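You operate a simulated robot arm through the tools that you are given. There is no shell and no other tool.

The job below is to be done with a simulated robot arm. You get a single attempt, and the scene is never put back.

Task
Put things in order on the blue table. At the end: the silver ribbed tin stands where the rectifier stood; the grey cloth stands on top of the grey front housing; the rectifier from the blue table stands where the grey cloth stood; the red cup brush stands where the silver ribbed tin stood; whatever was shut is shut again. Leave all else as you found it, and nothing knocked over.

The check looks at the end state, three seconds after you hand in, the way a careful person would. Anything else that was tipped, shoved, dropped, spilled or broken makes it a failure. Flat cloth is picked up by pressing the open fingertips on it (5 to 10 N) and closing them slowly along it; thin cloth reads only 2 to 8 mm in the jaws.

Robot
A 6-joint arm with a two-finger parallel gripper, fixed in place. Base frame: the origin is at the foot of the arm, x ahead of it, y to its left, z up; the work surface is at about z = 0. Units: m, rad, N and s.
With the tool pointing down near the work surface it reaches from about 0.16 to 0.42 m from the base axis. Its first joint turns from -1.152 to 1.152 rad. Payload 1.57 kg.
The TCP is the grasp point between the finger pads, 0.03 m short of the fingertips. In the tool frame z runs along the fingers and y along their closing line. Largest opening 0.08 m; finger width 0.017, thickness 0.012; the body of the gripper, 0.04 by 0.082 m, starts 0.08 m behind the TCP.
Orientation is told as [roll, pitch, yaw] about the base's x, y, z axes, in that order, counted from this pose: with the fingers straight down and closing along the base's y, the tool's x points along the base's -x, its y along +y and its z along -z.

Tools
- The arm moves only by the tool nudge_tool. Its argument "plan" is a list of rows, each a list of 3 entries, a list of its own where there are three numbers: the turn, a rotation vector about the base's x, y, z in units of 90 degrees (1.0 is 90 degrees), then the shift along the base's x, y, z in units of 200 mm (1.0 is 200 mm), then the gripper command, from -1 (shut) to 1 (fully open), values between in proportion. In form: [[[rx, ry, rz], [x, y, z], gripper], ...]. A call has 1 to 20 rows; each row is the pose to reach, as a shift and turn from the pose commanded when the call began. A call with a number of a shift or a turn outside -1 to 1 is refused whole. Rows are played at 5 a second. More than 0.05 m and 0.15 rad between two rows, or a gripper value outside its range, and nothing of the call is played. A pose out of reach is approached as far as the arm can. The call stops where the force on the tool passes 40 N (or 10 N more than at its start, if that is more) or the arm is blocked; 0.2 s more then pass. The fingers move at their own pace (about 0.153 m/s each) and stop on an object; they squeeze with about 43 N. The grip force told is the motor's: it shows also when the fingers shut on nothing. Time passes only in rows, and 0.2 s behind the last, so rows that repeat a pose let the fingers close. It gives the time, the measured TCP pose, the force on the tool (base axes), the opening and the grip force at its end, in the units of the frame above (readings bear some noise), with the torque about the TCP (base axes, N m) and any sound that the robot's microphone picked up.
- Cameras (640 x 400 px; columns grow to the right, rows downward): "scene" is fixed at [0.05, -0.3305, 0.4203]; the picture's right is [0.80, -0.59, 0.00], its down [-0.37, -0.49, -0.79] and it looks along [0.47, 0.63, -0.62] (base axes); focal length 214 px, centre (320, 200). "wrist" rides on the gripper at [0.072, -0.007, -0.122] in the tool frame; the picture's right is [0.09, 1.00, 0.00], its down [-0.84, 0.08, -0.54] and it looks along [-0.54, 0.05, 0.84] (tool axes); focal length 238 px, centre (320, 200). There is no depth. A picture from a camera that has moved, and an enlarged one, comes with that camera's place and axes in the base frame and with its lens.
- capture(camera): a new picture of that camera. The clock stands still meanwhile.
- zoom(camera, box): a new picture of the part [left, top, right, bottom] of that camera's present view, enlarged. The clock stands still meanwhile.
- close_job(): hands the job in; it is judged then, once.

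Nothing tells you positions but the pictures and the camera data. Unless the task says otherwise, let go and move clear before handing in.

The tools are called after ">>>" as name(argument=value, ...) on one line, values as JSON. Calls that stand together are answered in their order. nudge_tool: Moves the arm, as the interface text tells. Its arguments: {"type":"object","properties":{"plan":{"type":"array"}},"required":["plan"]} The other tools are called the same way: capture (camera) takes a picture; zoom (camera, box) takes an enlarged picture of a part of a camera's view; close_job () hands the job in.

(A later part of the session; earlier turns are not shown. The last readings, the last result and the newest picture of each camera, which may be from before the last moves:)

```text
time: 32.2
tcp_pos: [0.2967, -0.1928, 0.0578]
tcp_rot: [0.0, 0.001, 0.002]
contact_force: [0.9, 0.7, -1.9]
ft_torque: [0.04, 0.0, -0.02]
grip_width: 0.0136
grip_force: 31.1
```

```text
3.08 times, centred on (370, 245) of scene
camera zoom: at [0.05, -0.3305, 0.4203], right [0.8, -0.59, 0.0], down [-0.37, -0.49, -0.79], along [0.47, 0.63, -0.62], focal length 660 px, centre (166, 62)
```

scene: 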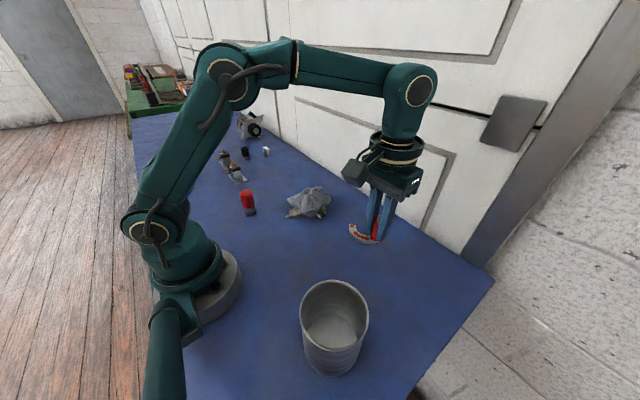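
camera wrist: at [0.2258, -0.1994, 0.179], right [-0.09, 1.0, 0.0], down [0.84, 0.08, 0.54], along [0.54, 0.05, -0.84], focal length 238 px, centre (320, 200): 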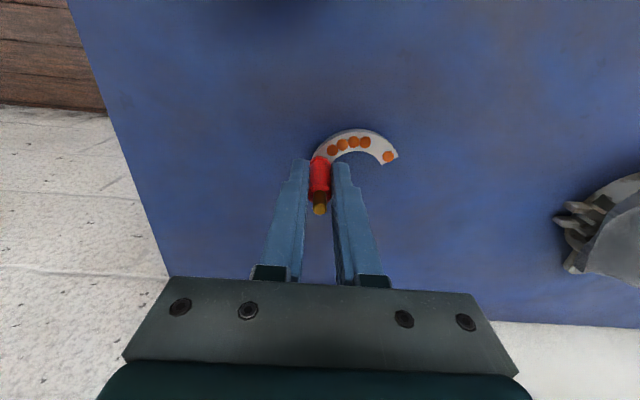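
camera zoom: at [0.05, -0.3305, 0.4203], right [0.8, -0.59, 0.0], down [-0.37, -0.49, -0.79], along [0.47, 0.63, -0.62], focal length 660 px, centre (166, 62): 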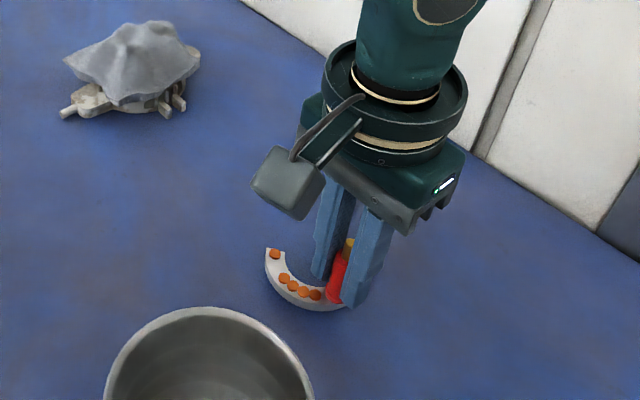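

It's about 1 cm above the table at the right place. I'll lower slowly until it touches.

>>> nudge_tool(plan=[[[0, 0, 0], [0, 0, -0.015], -1], [[0, 0, 0], [0, 0, -0.03], -1], [[0, 0, 0], [0, 0, -0.04], -1], [[0, 0, 0], [0, 0, -0.046], -1], [[0, 0, 0], [0, 0, -0.046], -1]])

```text
time: 33.4
tcp_pos: [0.2955, -0.1915, 0.047]
tcp_rot: [0.0, 0.002, 0.0]
contact_force: [1.0, -0.2, -0.5]
ft_torque: [0.01, 0.0, -0.01]
grip_width: 0.0131
grip_force: 29.9
```

>>> nudge_tool(plan=[[[0, 0, 0], [0, 0, -0.003], -1], [[0, 0, 0], [0, 0, -0.004], -1], [[0, 0, 0], [0, 0, -0.004], -1]])

```text
time: 34.2
tcp_pos: [0.2961, -0.1922, 0.0476]
tcp_rot: [0.001, 0.002, 0.0]
contact_force: [-6.7, 2.0, 19.1]
ft_torque: [0.16, 0.4, -0.01]
grip_width: 0.0132
grip_force: 30.0
```

The rectifier is on the table now (19 N push). I'll ease off by half a millimetre and then open the jaws.

>>> nudge_tool(plan=[[[0, 0, 0], [0, 0, 0.002], -1], [[0, 0, 0], [0, 0, 0.003], -1], [[0, 0, 0], [0, 0, 0.003], -0.7], [[0, 0, 0], [0, 0, 0.003], -0.55], [[0, 0, 0], [0, 0, 0.003], -0.4], [[0, 0, 0], [0, 0, 0.003], -0.2], [[0, 0, 0], [0, 0, 0.003], 0.0], [[0, 0, 0], [0, 0, 0.003], 0.0]])

>>> capture(camera="wrist")

>>> zoom(camera="scene", box=[310, 180, 430, 310])

```text
time: 36.0
tcp_pos: [0.2963, -0.1914, 0.0475]
tcp_rot: [0.0, 0.001, -0.002]
contact_force: [0.7, 0.3, -1.0]
ft_torque: [0.01, 0.03, 0.02]
grip_width: 0.0401
grip_force: 0.1
```

```text
taken
camera wrist: at [0.2253, -0.1987, 0.17], right [-0.09, 1.0, 0.0], down [0.84, 0.08, 0.54], along [0.54, 0.05, -0.84], focal length 238 px, centre (320, 200)
```

wrist: 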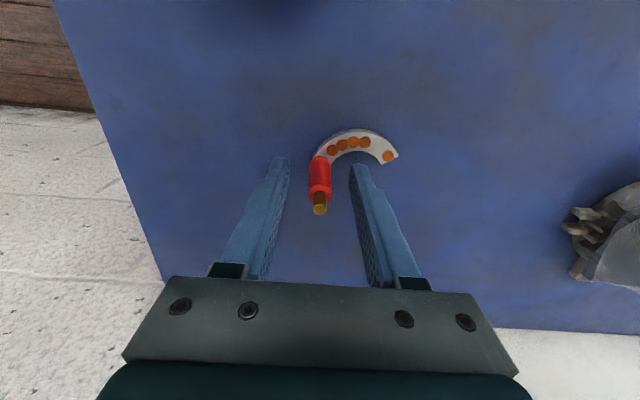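

```text
3.08 times, centred on (370, 245) of scene
camera zoom: at [0.05, -0.3305, 0.4203], right [0.8, -0.59, 0.0], down [-0.37, -0.49, -0.79], along [0.47, 0.63, -0.62], focal length 660 px, centre (166, 62)
```

zoom: 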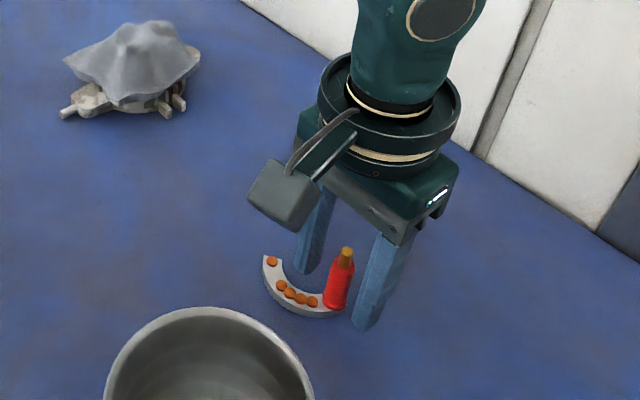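

The rectifier stands free at the old cloth spot. I'll lift straight up and move over toward the tin to measure it.

>>> nudge_tool(plan=[[[0, 0, 0], [0, 0, 0.05], 0.0], [[0, 0, 0], [0, 0, 0.2], 0.0], [[0, 0, 0], [0, 0, 0.4], 0.0], [[0, 0, 0], [0, 0, 0.6], 0.0], [[0, 0, 0], [0, 0, 0.8], 0.0], [[0, 0, 0], [-0.1, 0, 0.95], 0.0], [[0, 0, 0], [-0.25, 0, 1.0], 0.0], [[0, 0, 0], [-0.4, 0, 1.0], 0.0], [[0, 0, 0], [-0.4, 0, 1.0], 0.0]])

>>> capture(camera="wrist")

>>> capture(camera="scene")

```text
time: 38.0
tcp_pos: [0.2142, -0.1943, 0.249]
tcp_rot: [0.0, -0.001, 0.001]
contact_force: [-0.3, -0.3, 0.1]
ft_torque: [-0.02, 0.05, 0.04]
grip_width: 0.0398
grip_force: 0.0
```

```text
taken
camera wrist: at [0.1446, -0.1997, 0.3712], right [-0.09, 1.0, 0.0], down [0.84, 0.08, 0.54], along [0.54, 0.05, -0.84], focal length 238 px, centre (320, 200)
```

wrist: 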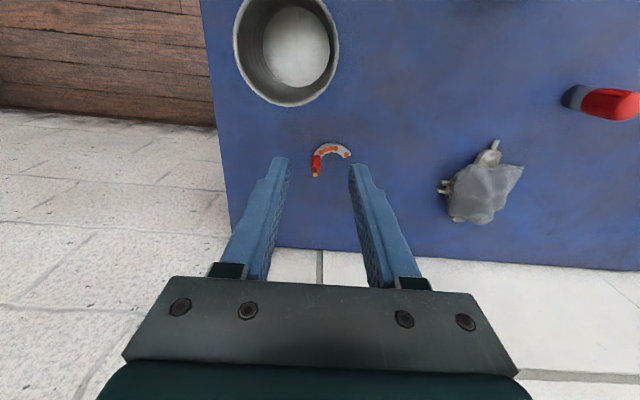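

```text
taken
```

scene: 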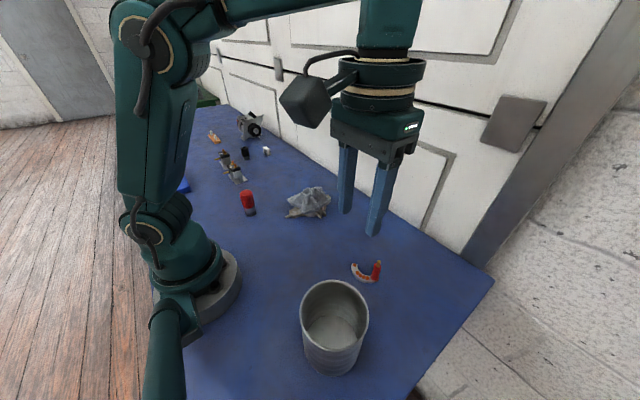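

I now see the tin's open mouth from above; the rectifier stands upright at its new spot. I'll zoom in to measure the rim.

>>> zoom(camera="wrist", box=[200, 0, 400, 120])

>>> zoom(camera="scene", box=[280, 260, 400, 390])

```text
3.20 times, centred on (300, 60) of wrist
camera zoom: at [0.1446, -0.1997, 0.3712], right [-0.09, 1.0, 0.0], down [0.84, 0.08, 0.54], along [0.54, 0.05, -0.84], focal length 763 px, centre (384, 648)
```

zoom: 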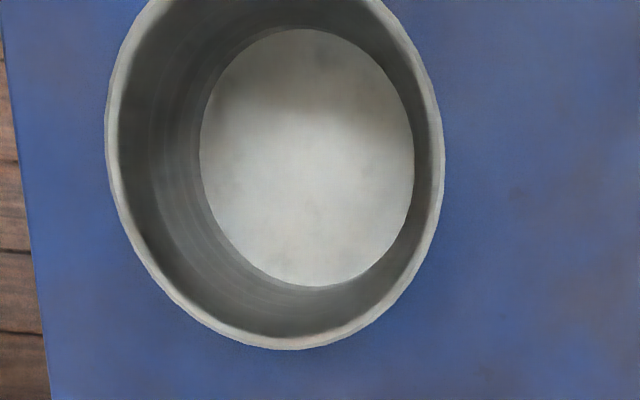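

```text
3.08 times, centred on (340, 325) of scene
camera zoom: at [0.0499, -0.3305, 0.4203], right [0.8, -0.59, 0.0], down [-0.37, -0.49, -0.79], along [0.47, 0.63, -0.62], focal length 660 px, centre (258, -185)
```

zoom: 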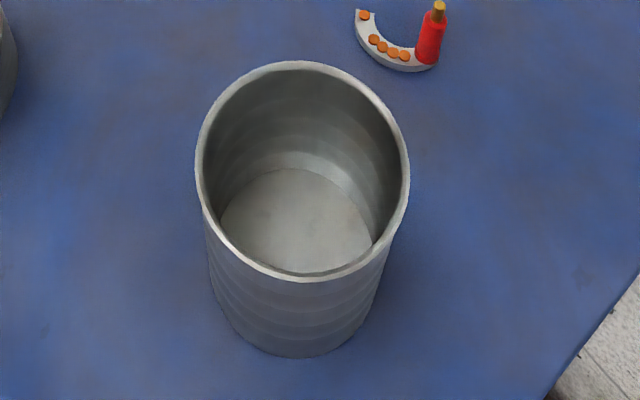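

The tin is about 96 mm across and 107 mm tall, centred at (0.151, -0.231), with a thin wall of roughly 3–4 mm. It's too wide to span, so I'll pinch its +y wall, one finger inside and one outside; first I hover just above the rim at (0.151, -0.185).

>>> nudge_tool(plan=[[[0, 0, 0], [-0.15, 0.02, 0], -0.1], [[0, 0, 0], [-0.328, 0.038, 0], -0.1], [[0, 0, 0], [-0.328, 0.038, -0.15], -0.1], [[0, 0, 0], [-0.328, 0.038, -0.3], -0.1], [[0, 0, 0], [-0.328, 0.038, -0.46], -0.1], [[0, 0, 0], [-0.328, 0.038, -0.46], -0.1]])

>>> capture(camera="wrist")

>>> zoom(camera="scene", box=[250, 170, 430, 390])

```text
time: 39.4
tcp_pos: [0.1504, -0.1859, 0.1555]
tcp_rot: [0.001, -0.001, 0.0]
contact_force: [0.4, -0.3, -0.5]
ft_torque: [0.04, 0.0, 0.02]
grip_width: 0.036
grip_force: 0.1
```

```text
taken
camera wrist: at [0.0796, -0.1927, 0.2769], right [-0.09, 1.0, 0.0], down [0.84, 0.08, 0.54], along [0.54, 0.05, -0.84], focal length 238 px, centre (320, 200)
```

wrist: 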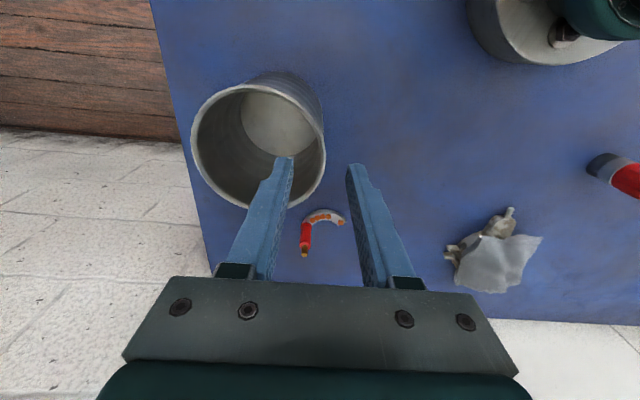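

```text
1.82 times, centred on (340, 280) of scene
camera zoom: at [0.05, -0.3305, 0.4203], right [0.8, -0.59, 0.0], down [-0.37, -0.49, -0.79], along [0.47, 0.63, -0.62], focal length 390 px, centre (284, 54)
```

zoom: 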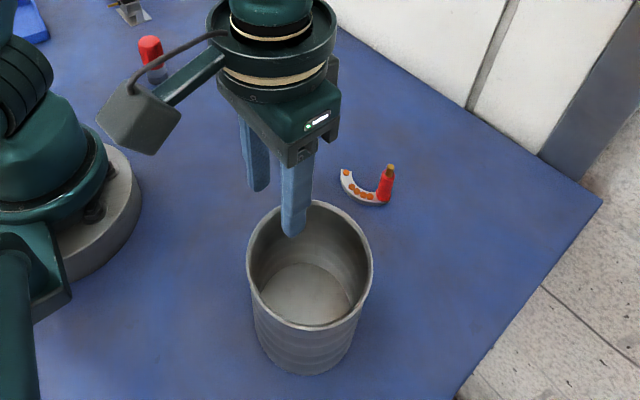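

The fingers straddle the near-side rim correctly: inner finger over the opening, outer finger outside, wall about midway. I'll lower until the fingertips are about 4.5 cm below the rim.

>>> nudge_tool(plan=[[[0, 0, 0], [0, 0, -0.08], -0.1], [[0, 0, 0], [0, 0, -0.16], -0.1], [[0, 0, 0], [0, 0, -0.24], -0.1], [[0, 0, 0], [0, 0, -0.32], -0.1], [[0, 0, 0], [0, 0, -0.32], -0.1]])

>>> capture(camera="wrist")

>>> zoom(camera="scene", box=[250, 170, 430, 390])

```text
time: 40.6
tcp_pos: [0.151, -0.1852, 0.0919]
tcp_rot: [0.0, 0.001, 0.001]
contact_force: [0.3, 0.0, -0.1]
ft_torque: [0.01, 0.01, -0.02]
grip_width: 0.036
grip_force: 0.0
```

```text
taken
camera wrist: at [0.0798, -0.1919, 0.2142], right [-0.09, 1.0, 0.0], down [0.84, 0.08, 0.54], along [0.54, 0.05, -0.84], focal length 238 px, centre (320, 200)
```

wrist: 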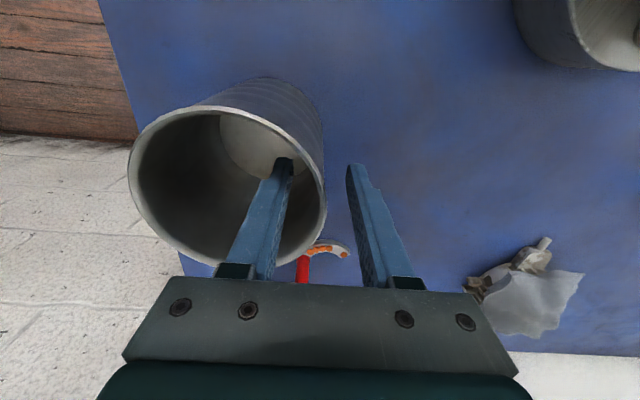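

```text
1.82 times, centred on (340, 280) of scene
camera zoom: at [0.05, -0.3305, 0.4203], right [0.8, -0.59, 0.0], down [-0.37, -0.49, -0.79], along [0.47, 0.63, -0.62], focal length 390 px, centre (284, 54)
```

zoom: 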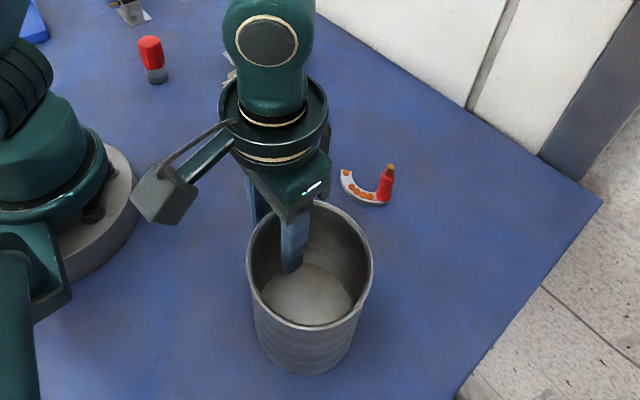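

The fingers have the wall between them, with nothing touched so far. I'll close slowly on it.

>>> nudge_tool(plan=[[[0, 0, 0], [0, 0, 0], -0.25], [[0, 0, 0], [0, 0, 0], -0.4], [[0, 0, 0], [0, 0, 0], -0.5], [[0, 0, 0], [0, 0, 0], -0.6], [[0, 0, 0], [0, 0, 0], -0.7], [[0, 0, 0], [0, 0, 0], -0.8], [[0, 0, 0], [0, 0, 0], -0.9], [[0, 0, 0], [0, 0, 0], -1], [[0, 0, 0], [0, 0, 0], -1], [[0, 0, 0], [0, 0, 0], -1]])

>>> zoom(camera="scene", box=[250, 170, 430, 390])

```text
time: 42.8
tcp_pos: [0.1514, -0.1848, 0.093]
tcp_rot: [-0.001, 0.001, 0.0]
contact_force: [-0.3, -0.7, -0.1]
ft_torque: [0.01, -0.05, -0.05]
grip_width: 0.0034
grip_force: 24.5
```

```text
1.82 times, centred on (340, 280) of scene
camera zoom: at [0.05, -0.3305, 0.4203], right [0.8, -0.59, 0.0], down [-0.37, -0.49, -0.79], along [0.47, 0.63, -0.62], focal length 390 px, centre (284, 54)
```

zoom: 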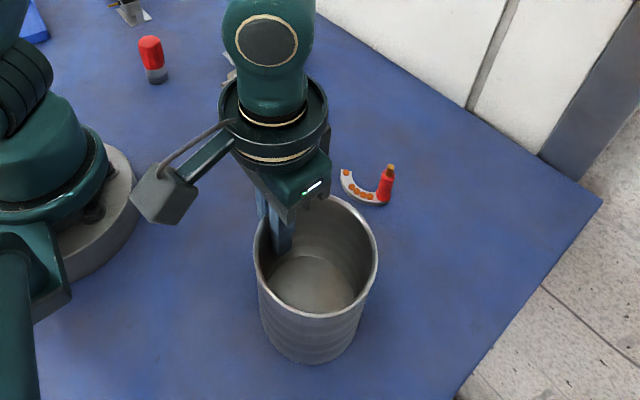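

It gripped the wall at 3.4 mm, and the tin slid by a few millimetres as it closed. I'll measure where the tin now sits relative to the gripper.

>>> capture(camera="wrist")

>>> zoom(camera="scene", box=[280, 260, 400, 390])

```text
taken
camera wrist: at [0.0798, -0.192, 0.2144], right [-0.09, 1.0, 0.0], down [0.84, 0.08, 0.54], along [0.54, 0.05, -0.84], focal length 238 px, centre (320, 200)
```

wrist: 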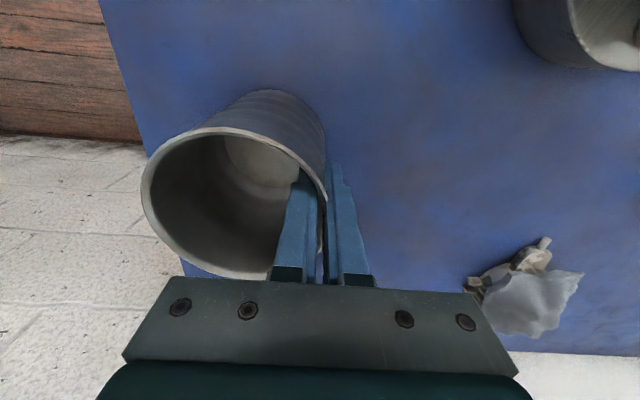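

```text
3.08 times, centred on (340, 325) of scene
camera zoom: at [0.05, -0.3305, 0.4203], right [0.8, -0.59, 0.0], down [-0.37, -0.49, -0.79], along [0.47, 0.63, -0.62], focal length 660 px, centre (258, -185)
```

zoom: 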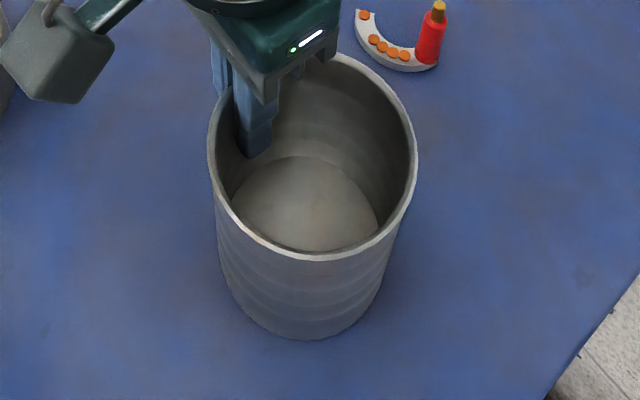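

The tin turned and slid so its centre is now near (0.160, -0.228), with the wall seated flat between the pads; it's still upright. I'll lift slightly and check that it hangs level.

>>> nudge_tool(plan=[[[0, 0, 0], [0, 0, 0.02], -1], [[0, 0, 0], [0, 0, 0.05], -1], [[0, 0, 0], [0, 0, 0.1], -1], [[0, 0, 0], [0, 0, 0.1], -1], [[0, 0, 0], [0, 0, 0.1], -1]])

>>> capture(camera="scene")

>>> capture(camera="wrist")

```text
time: 44.0
tcp_pos: [0.1497, -0.1842, 0.1129]
tcp_rot: [0.0, -0.001, -0.001]
contact_force: [0.3, -0.3, -0.6]
ft_torque: [0.02, 0.02, 0.02]
grip_width: 0.0032
grip_force: 24.4
```

```text
taken
```

scene: 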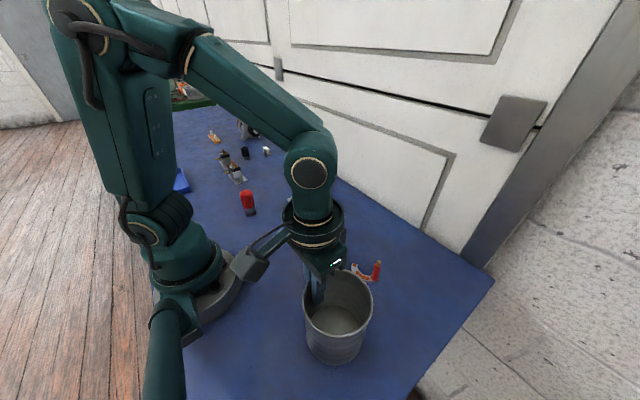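

```text
taken
camera wrist: at [0.0798, -0.1907, 0.2335], right [-0.09, 1.0, 0.0], down [0.84, 0.08, 0.54], along [0.54, 0.05, -0.84], focal length 238 px, centre (320, 200)
```

wrist: 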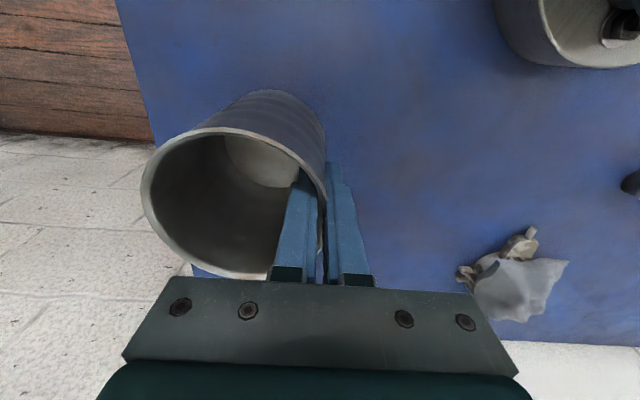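

The tin hangs level and is light. I'll raise it to about 12 cm clearance and carry it, first outward, then across toward the old rectifier spot.

>>> nudge_tool(plan=[[[0, 0, 0], [0, 0, 0.1], -1], [[0, 0, 0], [0, 0, 0.2], -1], [[0, 0, 0], [0, 0, 0.32], -1], [[0, 0, 0], [0, 0, 0.44], -1], [[0, 0, 0], [0.03, 0, 0.52], -1], [[0, 0, 0], [0.12, 0.05, 0.52], -1], [[0, 0, 0], [0.22, 0.12, 0.52], -1], [[0, 0, 0], [0.32, 0.22, 0.52], -1], [[0, 0, 0], [0.4, 0.34, 0.52], -1], [[0, 0, 0], [0.45, 0.48, 0.52], -1], [[0, 0, 0], [0.457, 0.62, 0.52], -1], [[0, 0, 0], [0.457, 0.76, 0.52], -1], [[0, 0, 0], [0.457, 0.9, 0.52], -1], [[0, 0, 0], [0.457, 1.0, 0.52], -1], [[0, 0, 0], [0.457, 1.0, 0.52], -1]])

>>> capture(camera="scene")

```text
time: 47.2
tcp_pos: [0.2431, 0.0167, 0.2157]
tcp_rot: [0.0, 0.001, 0.0]
contact_force: [-0.3, 0.6, -0.6]
ft_torque: [0.05, 0.02, 0.0]
grip_width: 0.0031
grip_force: 24.0
```

```text
taken
```

scene: 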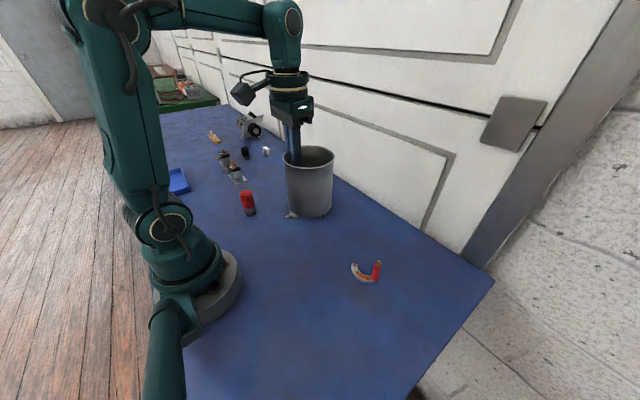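

The tin is level and clear. I'll continue across to the old rectifier spot.

>>> nudge_tool(plan=[[[0, 0, 0], [0, 0.1, 0], -1], [[0, 0, 0], [0, 0.24, 0], -1], [[0, 0, 0], [0, 0.38, 0], -1], [[0, 0, 0], [0, 0.52, 0], -1], [[0, 0, 0], [0, 0.66, 0], -1], [[0, 0, 0], [0, 0.8, 0], -1], [[0, 0, 0], [0, 0.92, 0], -1], [[0, 0, 0], [0, 1.0, 0], -1], [[0, 0, 0], [0, 1.0, 0], -1]])

>>> nudge_tool(plan=[[[0, 0, 0], [0, 0.1, 0], -1], [[0, 0, 0], [0, 0.22, 0], -1], [[0, 0, 0], [0, 0.34, 0], -1], [[0, 0, 0], [0, 0.397, 0], -1], [[0, 0, 0], [0, 0.397, -0.1], -1], [[0, 0, 0], [0, 0.397, -0.2], -1], [[0, 0, 0], [0, 0.397, -0.3], -1], [[0, 0, 0], [0, 0.397, -0.3], -1]])

>>> capture(camera="scene")

>>> capture(camera="wrist")

```text
time: 49.2
tcp_pos: [0.2435, 0.2158, 0.2153]
tcp_rot: [-0.001, -0.001, 0.0]
contact_force: [-0.1, 0.2, -0.3]
ft_torque: [0.04, 0.04, 0.02]
grip_width: 0.0034
grip_force: 24.2
```

```text
time: 51.0
tcp_pos: [0.2414, 0.295, 0.1564]
tcp_rot: [-0.001, 0.001, -0.002]
contact_force: [0.5, -0.6, -1.4]
ft_torque: [0.02, 0.02, 0.01]
grip_width: 0.0035
grip_force: 24.2
out of reach, approached as far as the arm can: row 3, 4, 5
```

```text
taken
```

scene: 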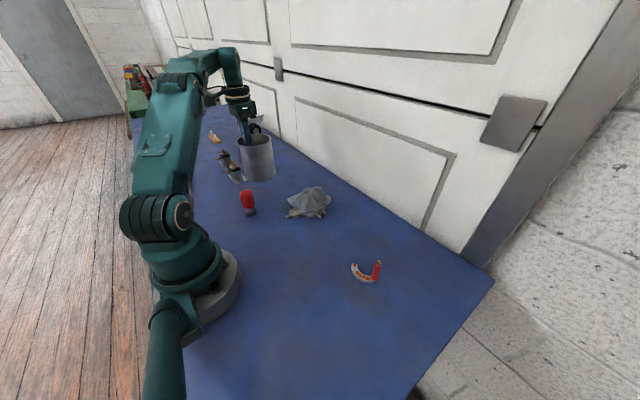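

```text
taken
camera wrist: at [0.1711, 0.2877, 0.278], right [-0.09, 1.0, 0.0], down [0.84, 0.08, 0.54], along [0.54, 0.05, -0.84], focal length 238 px, centre (320, 200)
```

wrist: 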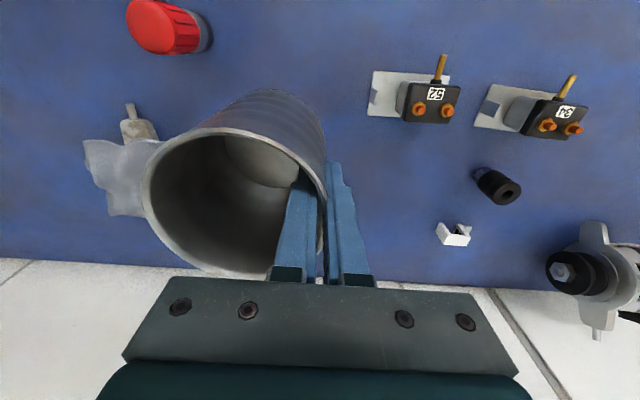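

The tin is above the target with its centre at about (0.251, 0.252). I'll lower it most of the way and check clearances.

>>> nudge_tool(plan=[[[0, 0, 0], [0, 0, -0.08], -1], [[0, 0, 0], [0, 0, -0.16], -1], [[0, 0, 0], [0, 0, -0.22], -1], [[0, 0, 0], [0, 0, -0.27], -1], [[0, 0, 0], [0, 0, -0.27], -1]])

>>> zoom(camera="scene", box=[190, 80, 320, 230])

>>> capture(camera="wrist")

```text
time: 52.2
tcp_pos: [0.2424, 0.2951, 0.1016]
tcp_rot: [0.0, -0.002, 0.001]
contact_force: [-0.3, 0.6, -1.0]
ft_torque: [0.03, 0.04, 0.01]
grip_width: 0.0037
grip_force: 24.3
```

```text
2.67 times, centred on (255, 155) of scene
camera zoom: at [0.05, -0.3305, 0.4203], right [0.8, -0.59, 0.0], down [-0.37, -0.49, -0.79], along [0.47, 0.63, -0.62], focal length 572 px, centre (493, 320)
```

zoom: 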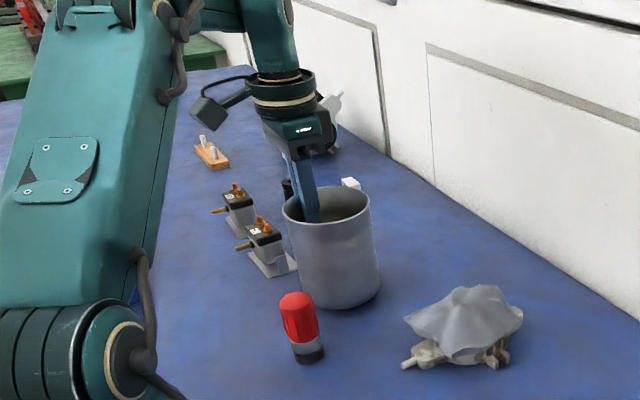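

```text
taken
camera wrist: at [0.1715, 0.2892, 0.2244], right [-0.09, 1.0, 0.0], down [0.84, 0.08, 0.54], along [0.54, 0.05, -0.84], focal length 238 px, centre (320, 200)
```

wrist: 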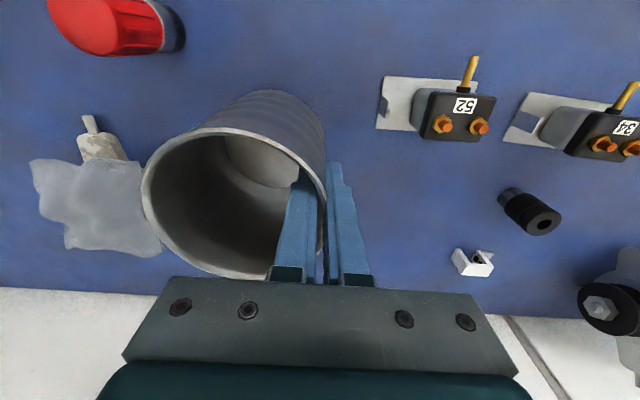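

There's good clearance to the brush and the other parts. I'll set it down slowly.

>>> nudge_tool(plan=[[[0, 0, 0], [0, 0, -0.015], -1], [[0, 0, 0], [0, 0, -0.03], -1], [[0, 0, 0], [0, 0, -0.04], -1], [[0, 0, 0], [0, 0, -0.045], -1], [[0, 0, 0], [0, 0, -0.045], -1]])

```text
time: 53.4
tcp_pos: [0.242, 0.2945, 0.0934]
tcp_rot: [0.0, 0.001, 0.0]
contact_force: [-0.1, 0.3, -0.8]
ft_torque: [0.02, 0.03, -0.01]
grip_width: 0.0031
grip_force: 24.5
```

>>> nudge_tool(plan=[[[0, 0, 0], [0, 0, -0.003], -1], [[0, 0, 0], [0, 0, -0.005], -1], [[0, 0, 0], [0, 0, -0.005], -1]])

```text
time: 54.2
tcp_pos: [0.2413, 0.2952, 0.092]
tcp_rot: [0.001, 0.002, -0.002]
contact_force: [-2.3, 2.5, 6.9]
ft_torque: [-0.18, 0.11, -0.05]
grip_width: 0.0036
grip_force: 24.4
```

The tin has touched down at about 7 N. I'll open the jaws gradually and then check.

>>> nudge_tool(plan=[[[0, 0, 0], [0, 0, 0], -0.85], [[0, 0, 0], [0, 0, 0], -0.7], [[0, 0, 0], [0, 0, 0], -0.5], [[0, 0, 0], [0, 0, 0], -0.3], [[0, 0, 0], [0, 0, 0], -0.3]])

>>> zoom(camera="scene", box=[190, 80, 320, 230])

>>> capture(camera="wrist")

```text
time: 55.4
tcp_pos: [0.2413, 0.2949, 0.0911]
tcp_rot: [0.0, 0.001, -0.001]
contact_force: [0.3, 0.1, 0.0]
ft_torque: [-0.02, -0.01, 0.0]
grip_width: 0.0279
grip_force: 0.0
```

```text
2.67 times, centred on (255, 155) of scene
camera zoom: at [0.05, -0.3305, 0.4203], right [0.8, -0.59, 0.0], down [-0.37, -0.49, -0.79], along [0.47, 0.63, -0.62], focal length 572 px, centre (493, 320)
```

zoom: 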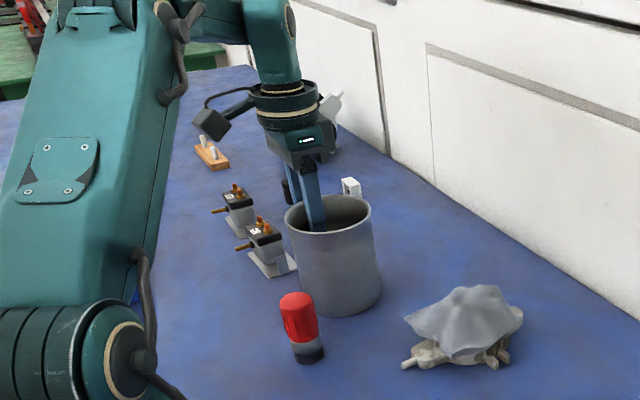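

```text
taken
camera wrist: at [0.1714, 0.2883, 0.2138], right [-0.09, 1.0, 0.0], down [0.84, 0.08, 0.54], along [0.54, 0.05, -0.84], focal length 238 px, centre (320, 200)
```

wrist: 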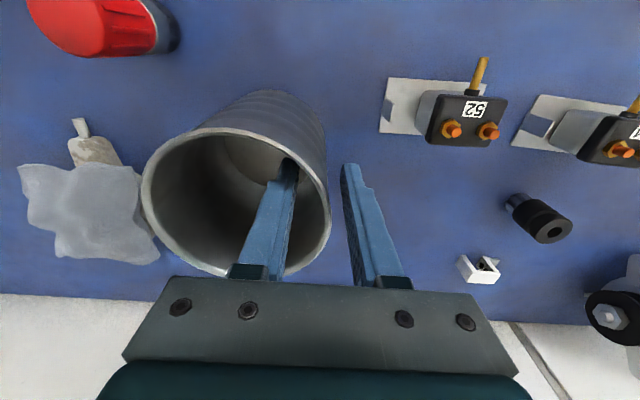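

The tin stands upright where the rectifier was. I'll lift straight out of it and move over to the red cup brush at about (0.168, 0.168).

>>> nudge_tool(plan=[[[0, 0, 0], [0, 0, 0.05], -0.3], [[0, 0, 0], [0, 0, 0.15], -0.3], [[0, 0, 0], [0, 0, 0.27], -0.3], [[0, 0, 0], [0, 0, 0.38], -0.3], [[0, 0, 0], [-0.05, -0.1, 0.4], -0.3], [[0, 0, 0], [-0.14, -0.25, 0.42], -0.1], [[0, 0, 0], [-0.24, -0.42, 0.45], 0.4], [[0, 0, 0], [-0.34, -0.57, 0.48], 0.8], [[0, 0, 0], [-0.37, -0.635, 0.5], 1], [[0, 0, 0], [-0.37, -0.635, 0.5], 1]])

>>> capture(camera="wrist")

>>> zoom(camera="scene", box=[180, 90, 350, 240])

```text
time: 57.6
tcp_pos: [0.168, 0.1684, 0.192]
tcp_rot: [0.0, 0.0, 0.001]
contact_force: [-1.1, 0.6, 0.1]
ft_torque: [0.01, 0.02, -0.02]
grip_width: 0.0802
grip_force: 0.1
```

```text
taken
camera wrist: at [0.0987, 0.161, 0.3142], right [-0.09, 1.0, 0.0], down [0.84, 0.08, 0.54], along [0.54, 0.05, -0.84], focal length 238 px, centre (320, 200)
```

wrist: 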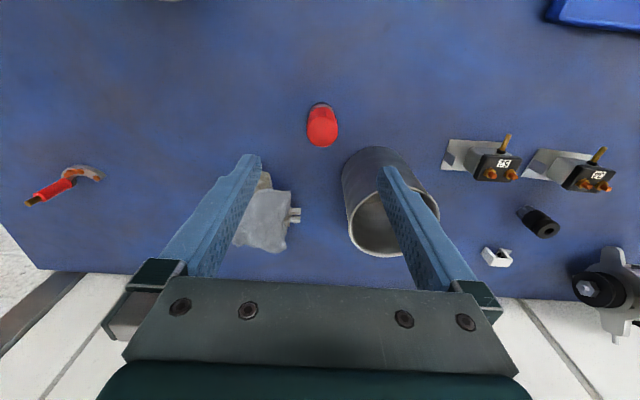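

```text
2.67 times, centred on (265, 165) of scene
camera zoom: at [0.0499, -0.3305, 0.4203], right [0.8, -0.59, 0.0], down [-0.37, -0.49, -0.79], along [0.47, 0.63, -0.62], focal length 572 px, centre (467, 293)
```

zoom: 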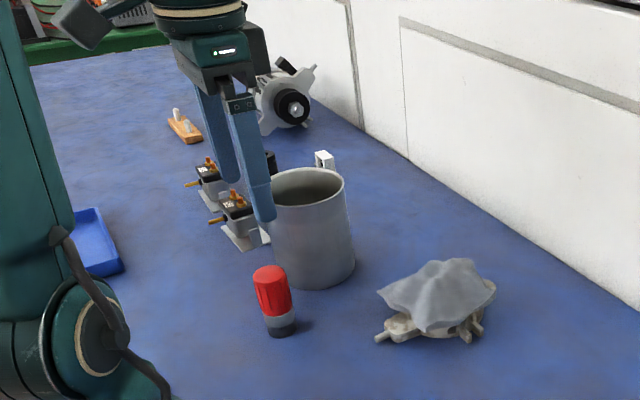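

The tin stands upright beside the brush. I'll zoom in to measure the brush's position.

>>> zoom(camera="wrist", box=[280, 80, 360, 160])

>>> zoom(camera="scene", box=[225, 175, 275, 225])

```text
5.00 times, centred on (320, 120) of wrist
camera zoom: at [0.0987, 0.161, 0.3142], right [-0.09, 1.0, 0.0], down [0.84, 0.08, 0.54], along [0.54, 0.05, -0.84], focal length 1192 px, centre (320, 600)
```

zoom: 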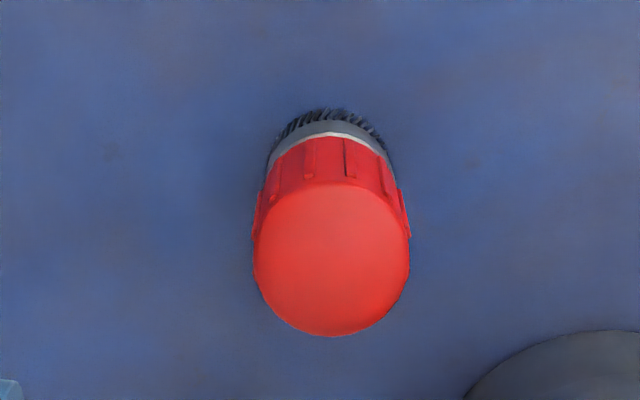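

```text
8.00 times, centred on (250, 200) of scene
camera zoom: at [0.0499, -0.3305, 0.4203], right [0.8, -0.59, 0.0], down [-0.37, -0.49, -0.79], along [0.47, 0.63, -0.62], focal length 1716 px, centre (880, 200)
```

zoom: 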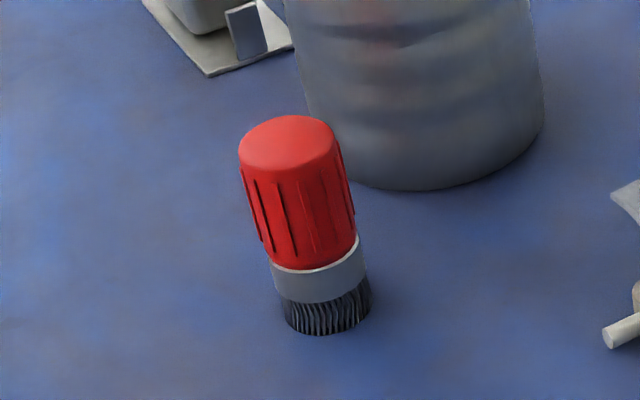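

The brush is centred at (0.168, 0.1695), about 31 mm thick and 78 mm tall. I'll lower around its red handle with the jaws at 6 cm, well clear of the tin.

>>> nudge_tool(plan=[[[0, 0, 0], [0, 0.006, -0.1], 0.5], [[0, 0, 0], [0, 0.006, -0.25], 0.5], [[0, 0, 0], [0, 0.006, -0.4], 0.5], [[0, 0, 0], [0, 0.006, -0.52], 0.5], [[0, 0, 0], [0, 0.006, -0.62], 0.5], [[0, 0, 0], [0, 0.006, -0.68], 0.5], [[0, 0, 0], [0, 0.006, -0.68], 0.5]])

>>> capture(camera="wrist")

>>> zoom(camera="scene", box=[190, 110, 320, 240])

```text
time: 59.2
tcp_pos: [0.1687, 0.1684, 0.0548]
tcp_rot: [0.0, -0.001, 0.001]
contact_force: [-0.3, 0.1, 0.1]
ft_torque: [0.01, 0.02, -0.01]
grip_width: 0.06
grip_force: 0.0
```

```text
taken
camera wrist: at [0.0972, 0.1619, 0.1771], right [-0.09, 1.0, 0.0], down [0.84, 0.08, 0.54], along [0.54, 0.05, -0.84], focal length 238 px, centre (320, 200)
```

wrist: 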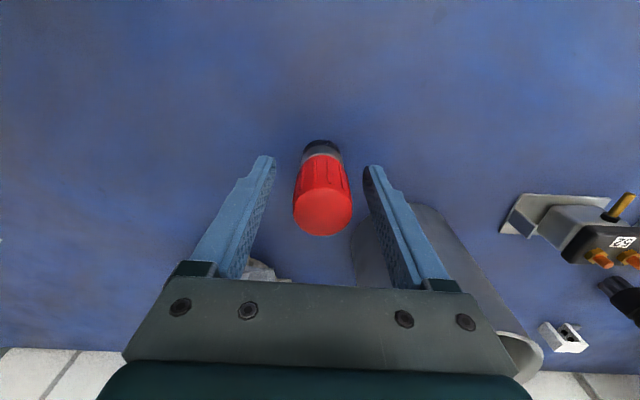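

```text
3.08 times, centred on (255, 175) of scene
camera zoom: at [0.05, -0.3305, 0.4203], right [0.8, -0.59, 0.0], down [-0.37, -0.49, -0.79], along [0.47, 0.63, -0.62], focal length 660 px, centre (520, 277)
```

zoom: 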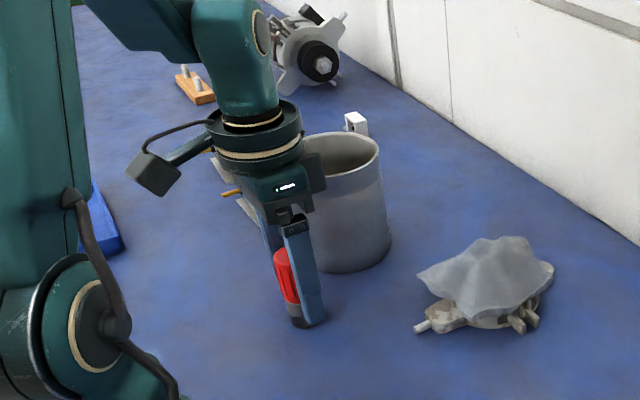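

The brush is centred between the fingers and the gripper is clear of the tin. I'll close on it slowly.

>>> nudge_tool(plan=[[[0, 0, 0], [0, 0, 0], 0.25], [[0, 0, 0], [0, 0, 0], 0.05], [[0, 0, 0], [0, 0, 0], -0.08], [[0, 0, 0], [0, 0, 0], -0.16], [[0, 0, 0], [0, 0, 0], -0.24], [[0, 0, 0], [0, 0, 0], -0.4], [[0, 0, 0], [0, 0, 0], -1], [[0, 0, 0], [0, 0, 0], -1], [[0, 0, 0], [0, 0, 0], -1]])

```text
time: 61.2
tcp_pos: [0.1674, 0.1695, 0.0559]
tcp_rot: [-0.001, 0.0, -0.001]
contact_force: [0.1, -0.4, 0.4]
ft_torque: [0.02, -0.03, 0.03]
grip_width: 0.0303
grip_force: 39.6
```

It is gripped at 30 mm, which fits the brush handle. I'll lift it and check that it hangs straight.

>>> nudge_tool(plan=[[[0, 0, 0], [0, 0, 0.03], -1], [[0, 0, 0], [0, 0, 0.1], -1], [[0, 0, 0], [0, 0, 0.2], -1], [[0, 0, 0], [0, 0, 0.35], -1], [[0, 0, 0], [0, 0, 0.5], -1], [[0, 0, 0], [0, 0, 0.5], -1]])

>>> capture(camera="wrist")

>>> capture(camera="scene")

```text
time: 62.6
tcp_pos: [0.1673, 0.1692, 0.1552]
tcp_rot: [0.0, 0.0, 0.001]
contact_force: [-0.6, 0.6, -0.7]
ft_torque: [0.02, 0.0, -0.01]
grip_width: 0.0307
grip_force: 39.5
```

```text
taken
camera wrist: at [0.0972, 0.163, 0.278], right [-0.09, 1.0, 0.0], down [0.84, 0.08, 0.54], along [0.54, 0.05, -0.84], focal length 238 px, centre (320, 200)
```

wrist: 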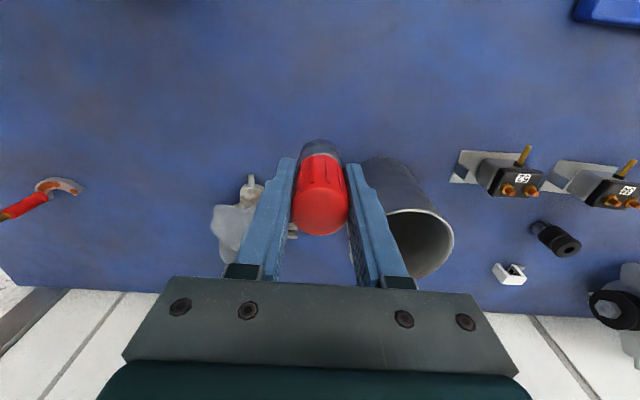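

```text
taken
```

scene: 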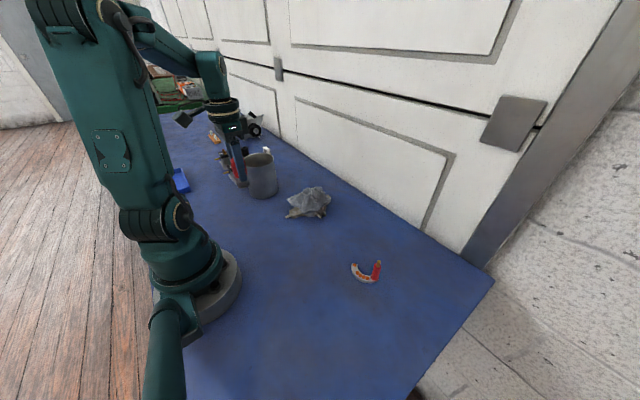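

The brush hangs straight. I'll carry it around, swinging outward past the arm's base, to the tin's original spot at (0.151, -0.231).

>>> nudge_tool(plan=[[[0, 0, 0], [0.05, -0.12, 0], -1], [[0, 0, 0], [0.12, -0.24, 0], -1], [[0, 0, 0], [0.2, -0.36, 0], -1], [[0, 0, 0], [0.28, -0.5, 0], -1], [[0, 0, 0], [0.35, -0.64, 0], -1], [[0, 0, 0], [0.4, -0.78, 0], -1], [[0, 0, 0], [0.4, -0.9, 0], -1], [[0, 0, 0], [0.4, -1.0, 0], -1], [[0, 0, 0], [0.4, -1.0, 0], -1]])

>>> nudge_tool(plan=[[[0, 0, 0], [0, -0.14, 0], -1], [[0, 0, 0], [0, -0.28, 0], -1], [[0, 0, 0], [-0.04, -0.42, 0], -1], [[0, 0, 0], [-0.12, -0.55, 0], -1], [[0, 0, 0], [-0.22, -0.67, 0], -1], [[0, 0, 0], [-0.32, -0.8, 0], -1], [[0, 0, 0], [-0.42, -0.92, 0], -1], [[0, 0, 0], [-0.4875, -1.0, 0], -1], [[0, 0, 0], [-0.4875, -1.0, 0], -1]])

>>> capture(camera="wrist")

>>> capture(camera="scene")

```text
time: 64.6
tcp_pos: [0.248, -0.0298, 0.156]
tcp_rot: [0.0, -0.001, 0.0]
contact_force: [-0.6, -0.3, -1.1]
ft_torque: [0.0, 0.01, -0.01]
grip_width: 0.0304
grip_force: 40.1
```

```text
time: 66.6
tcp_pos: [0.151, -0.2309, 0.1589]
tcp_rot: [0.0, 0.0, 0.0]
contact_force: [-0.6, -0.1, -1.0]
ft_torque: [0.0, 0.01, -0.02]
grip_width: 0.0304
grip_force: 39.3
```

```text
taken
camera wrist: at [0.0795, -0.2372, 0.2801], right [-0.09, 1.0, 0.0], down [0.84, 0.08, 0.54], along [0.54, 0.05, -0.84], focal length 238 px, centre (320, 200)
```

wrist: 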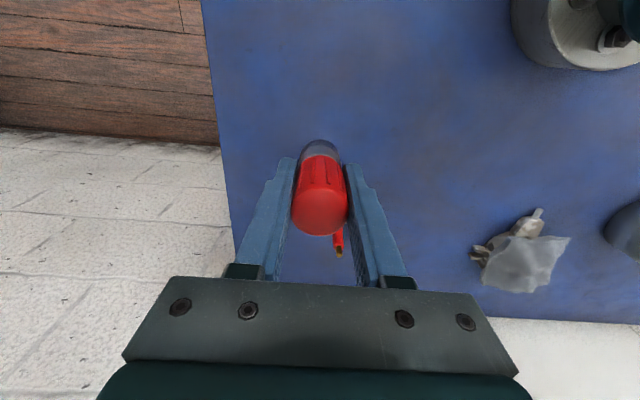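

```text
taken
```

scene: 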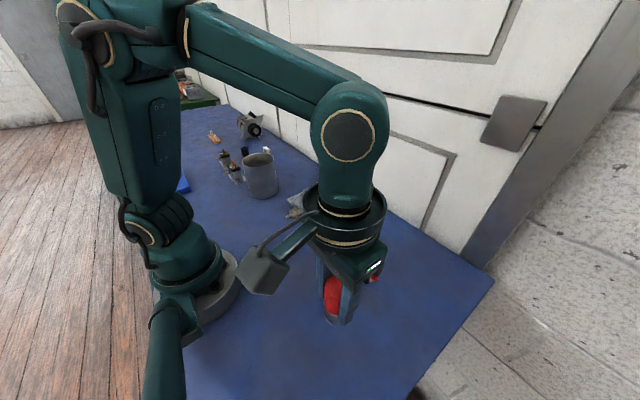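

The brush is right above the tin's former centre. I'll lower it to just over the table.

>>> nudge_tool(plan=[[[0, 0, 0], [0, 0, -0.12], -1], [[0, 0, 0], [0, 0, -0.24], -1], [[0, 0, 0], [0, 0, -0.35], -1], [[0, 0, 0], [0, 0, -0.43], -1], [[0, 0, 0], [0, 0, -0.46], -1], [[0, 0, 0], [0, 0, -0.46], -1]])

>>> zoom(camera="scene", box=[270, 230, 400, 370])

```text
time: 68.0
tcp_pos: [0.1507, -0.2306, 0.0638]
tcp_rot: [0.0, -0.001, 0.0]
contact_force: [0.0, 0.4, -0.8]
ft_torque: [0.0, -0.03, -0.02]
grip_width: 0.0307
grip_force: 40.0
```

```text
2.86 times, centred on (335, 300) of scene
camera zoom: at [0.05, -0.3305, 0.4203], right [0.8, -0.59, 0.0], down [-0.37, -0.49, -0.79], along [0.47, 0.63, -0.62], focal length 613 px, centre (277, -86)
```

zoom: 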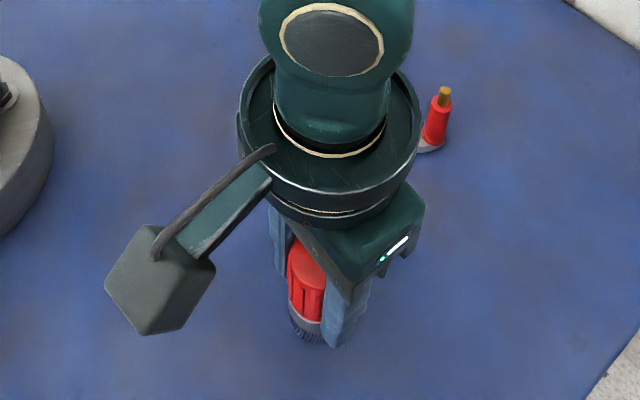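

Just above the table now. I'll set it down in small steps.

>>> nudge_tool(plan=[[[0, 0, 0], [0, 0, -0.012], -1], [[0, 0, 0], [0, 0, -0.024], -1], [[0, 0, 0], [0, 0, -0.034], -1], [[0, 0, 0], [0, 0, -0.034], -1]])

```text
time: 69.0
tcp_pos: [0.1508, -0.2309, 0.0573]
tcp_rot: [-0.002, 0.001, 0.002]
contact_force: [-0.2, -0.4, 0.0]
ft_torque: [0.02, -0.03, -0.01]
grip_width: 0.0303
grip_force: 39.3
```

>>> nudge_tool(plan=[[[0, 0, 0], [0, 0, -0.004], -1], [[0, 0, 0], [0, 0, -0.007], -1], [[0, 0, 0], [0, 0, -0.007], -1]])

```text
time: 69.8
tcp_pos: [0.1505, -0.2294, 0.0559]
tcp_rot: [-0.001, 0.001, 0.002]
contact_force: [0.2, -0.1, -0.7]
ft_torque: [-0.02, 0.0, 0.01]
grip_width: 0.0304
grip_force: 39.5
```

>>> nudge_tool(plan=[[[0, 0, 0], [0, 0, -0.003], -1], [[0, 0, 0], [0, 0, -0.005], -1], [[0, 0, 0], [0, 0, -0.005], -1]])

```text
time: 70.6
tcp_pos: [0.1506, -0.2307, 0.0552]
tcp_rot: [0.0, 0.002, 0.0]
contact_force: [-6.2, 6.4, 28.1]
ft_torque: [0.27, 0.07, 0.09]
grip_width: 0.0302
grip_force: 39.7
```

The brush is on the table (28 N push). I'll ease off slightly, then open the jaws gradually.

>>> nudge_tool(plan=[[[0, 0, 0], [0, 0, 0.002], -1], [[0, 0, 0], [0, 0, 0.003], -1], [[0, 0, 0], [0, 0, 0.003], -0.3], [[0, 0, 0], [0, 0, 0.003], -0.2], [[0, 0, 0], [0, 0, 0.003], -0.1], [[0, 0, 0], [0, 0, 0.003], 0.05], [[0, 0, 0], [0, 0, 0.003], 0.25], [[0, 0, 0], [0, 0, 0.003], 0.5], [[0, 0, 0], [0, 0, 0.003], 0.5]])

>>> capture(camera="wrist")

>>> zoom(camera="scene", box=[270, 230, 400, 370])

```text
time: 72.6
tcp_pos: [0.1501, -0.2312, 0.0553]
tcp_rot: [0.001, -0.001, 0.0]
contact_force: [-0.6, -0.1, 0.0]
ft_torque: [0.02, -0.02, -0.03]
grip_width: 0.0597
grip_force: 0.0
```

```text
taken
camera wrist: at [0.0798, -0.2372, 0.1771], right [-0.09, 1.0, 0.0], down [0.84, 0.08, 0.54], along [0.54, 0.05, -0.84], focal length 238 px, centre (320, 200)
```

wrist: 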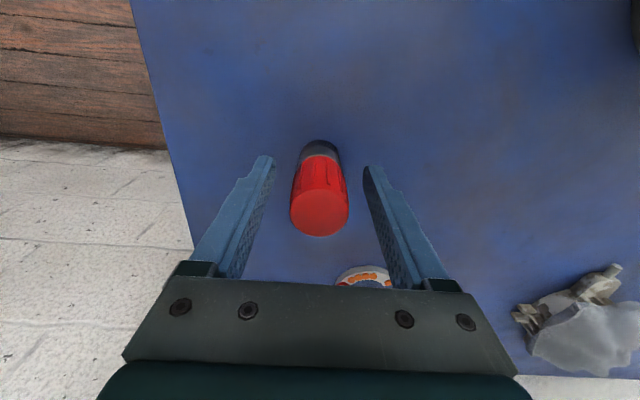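

```text
2.86 times, centred on (335, 300) of scene
camera zoom: at [0.05, -0.3305, 0.4203], right [0.8, -0.59, 0.0], down [-0.37, -0.49, -0.79], along [0.47, 0.63, -0.62], focal length 613 px, centre (277, -86)
```

zoom: 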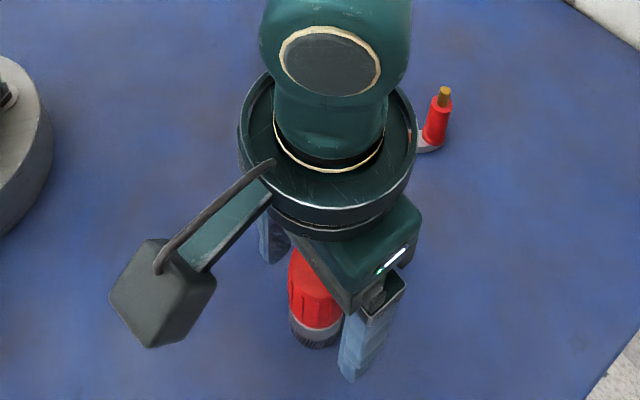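

The brush stands upright and free. I'll lift straight up and then return to about the starting pose to look everything over.

>>> nudge_tool(plan=[[[0, 0, 0], [0, 0, 0.05], 0.5], [[0, 0, 0], [0, 0, 0.2], 0.5], [[0, 0, 0], [0, 0, 0.4], 0.5], [[0, 0, 0], [0, 0, 0.6], 0.5], [[0, 0, 0], [0, 0, 0.8], 0.5], [[0, 0, 0], [0.1, 0.1, 0.95], 0.5], [[0, 0, 0], [0.22, 0.25, 1.0], 0.5], [[0, 0, 0], [0.34, 0.42, 1.0], 0.5], [[0, 0, 0], [0.38, 0.62, 1.0], 0.5], [[0, 0, 0], [0.38, 0.82, 1.0], 0.5], [[0, 0, 0], [0.37, 1.0, 1.0], 0.5], [[0, 0, 0], [0.37, 1.0, 1.0], 0.5]])

>>> capture(camera="scene")

>>> capture(camera="wrist")

```text
time: 75.2
tcp_pos: [0.2238, -0.0305, 0.2577]
tcp_rot: [0.0, 0.001, 0.002]
contact_force: [0.5, 0.0, -0.2]
ft_torque: [-0.02, -0.03, -0.03]
grip_width: 0.0599
grip_force: 0.1
```

```text
taken
```

scene: 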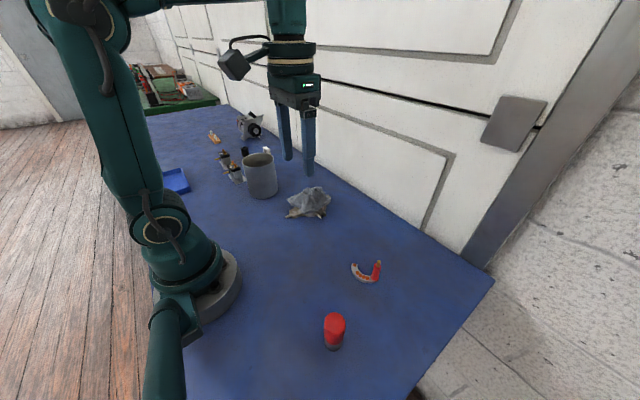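

```text
taken
camera wrist: at [0.1529, -0.0376, 0.3787], right [-0.09, 1.0, 0.0], down [0.84, 0.08, 0.54], along [0.54, 0.05, -0.84], focal length 238 px, centre (320, 200)
```

wrist: 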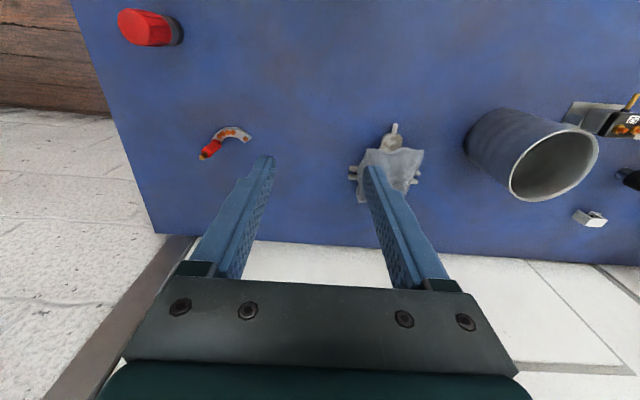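

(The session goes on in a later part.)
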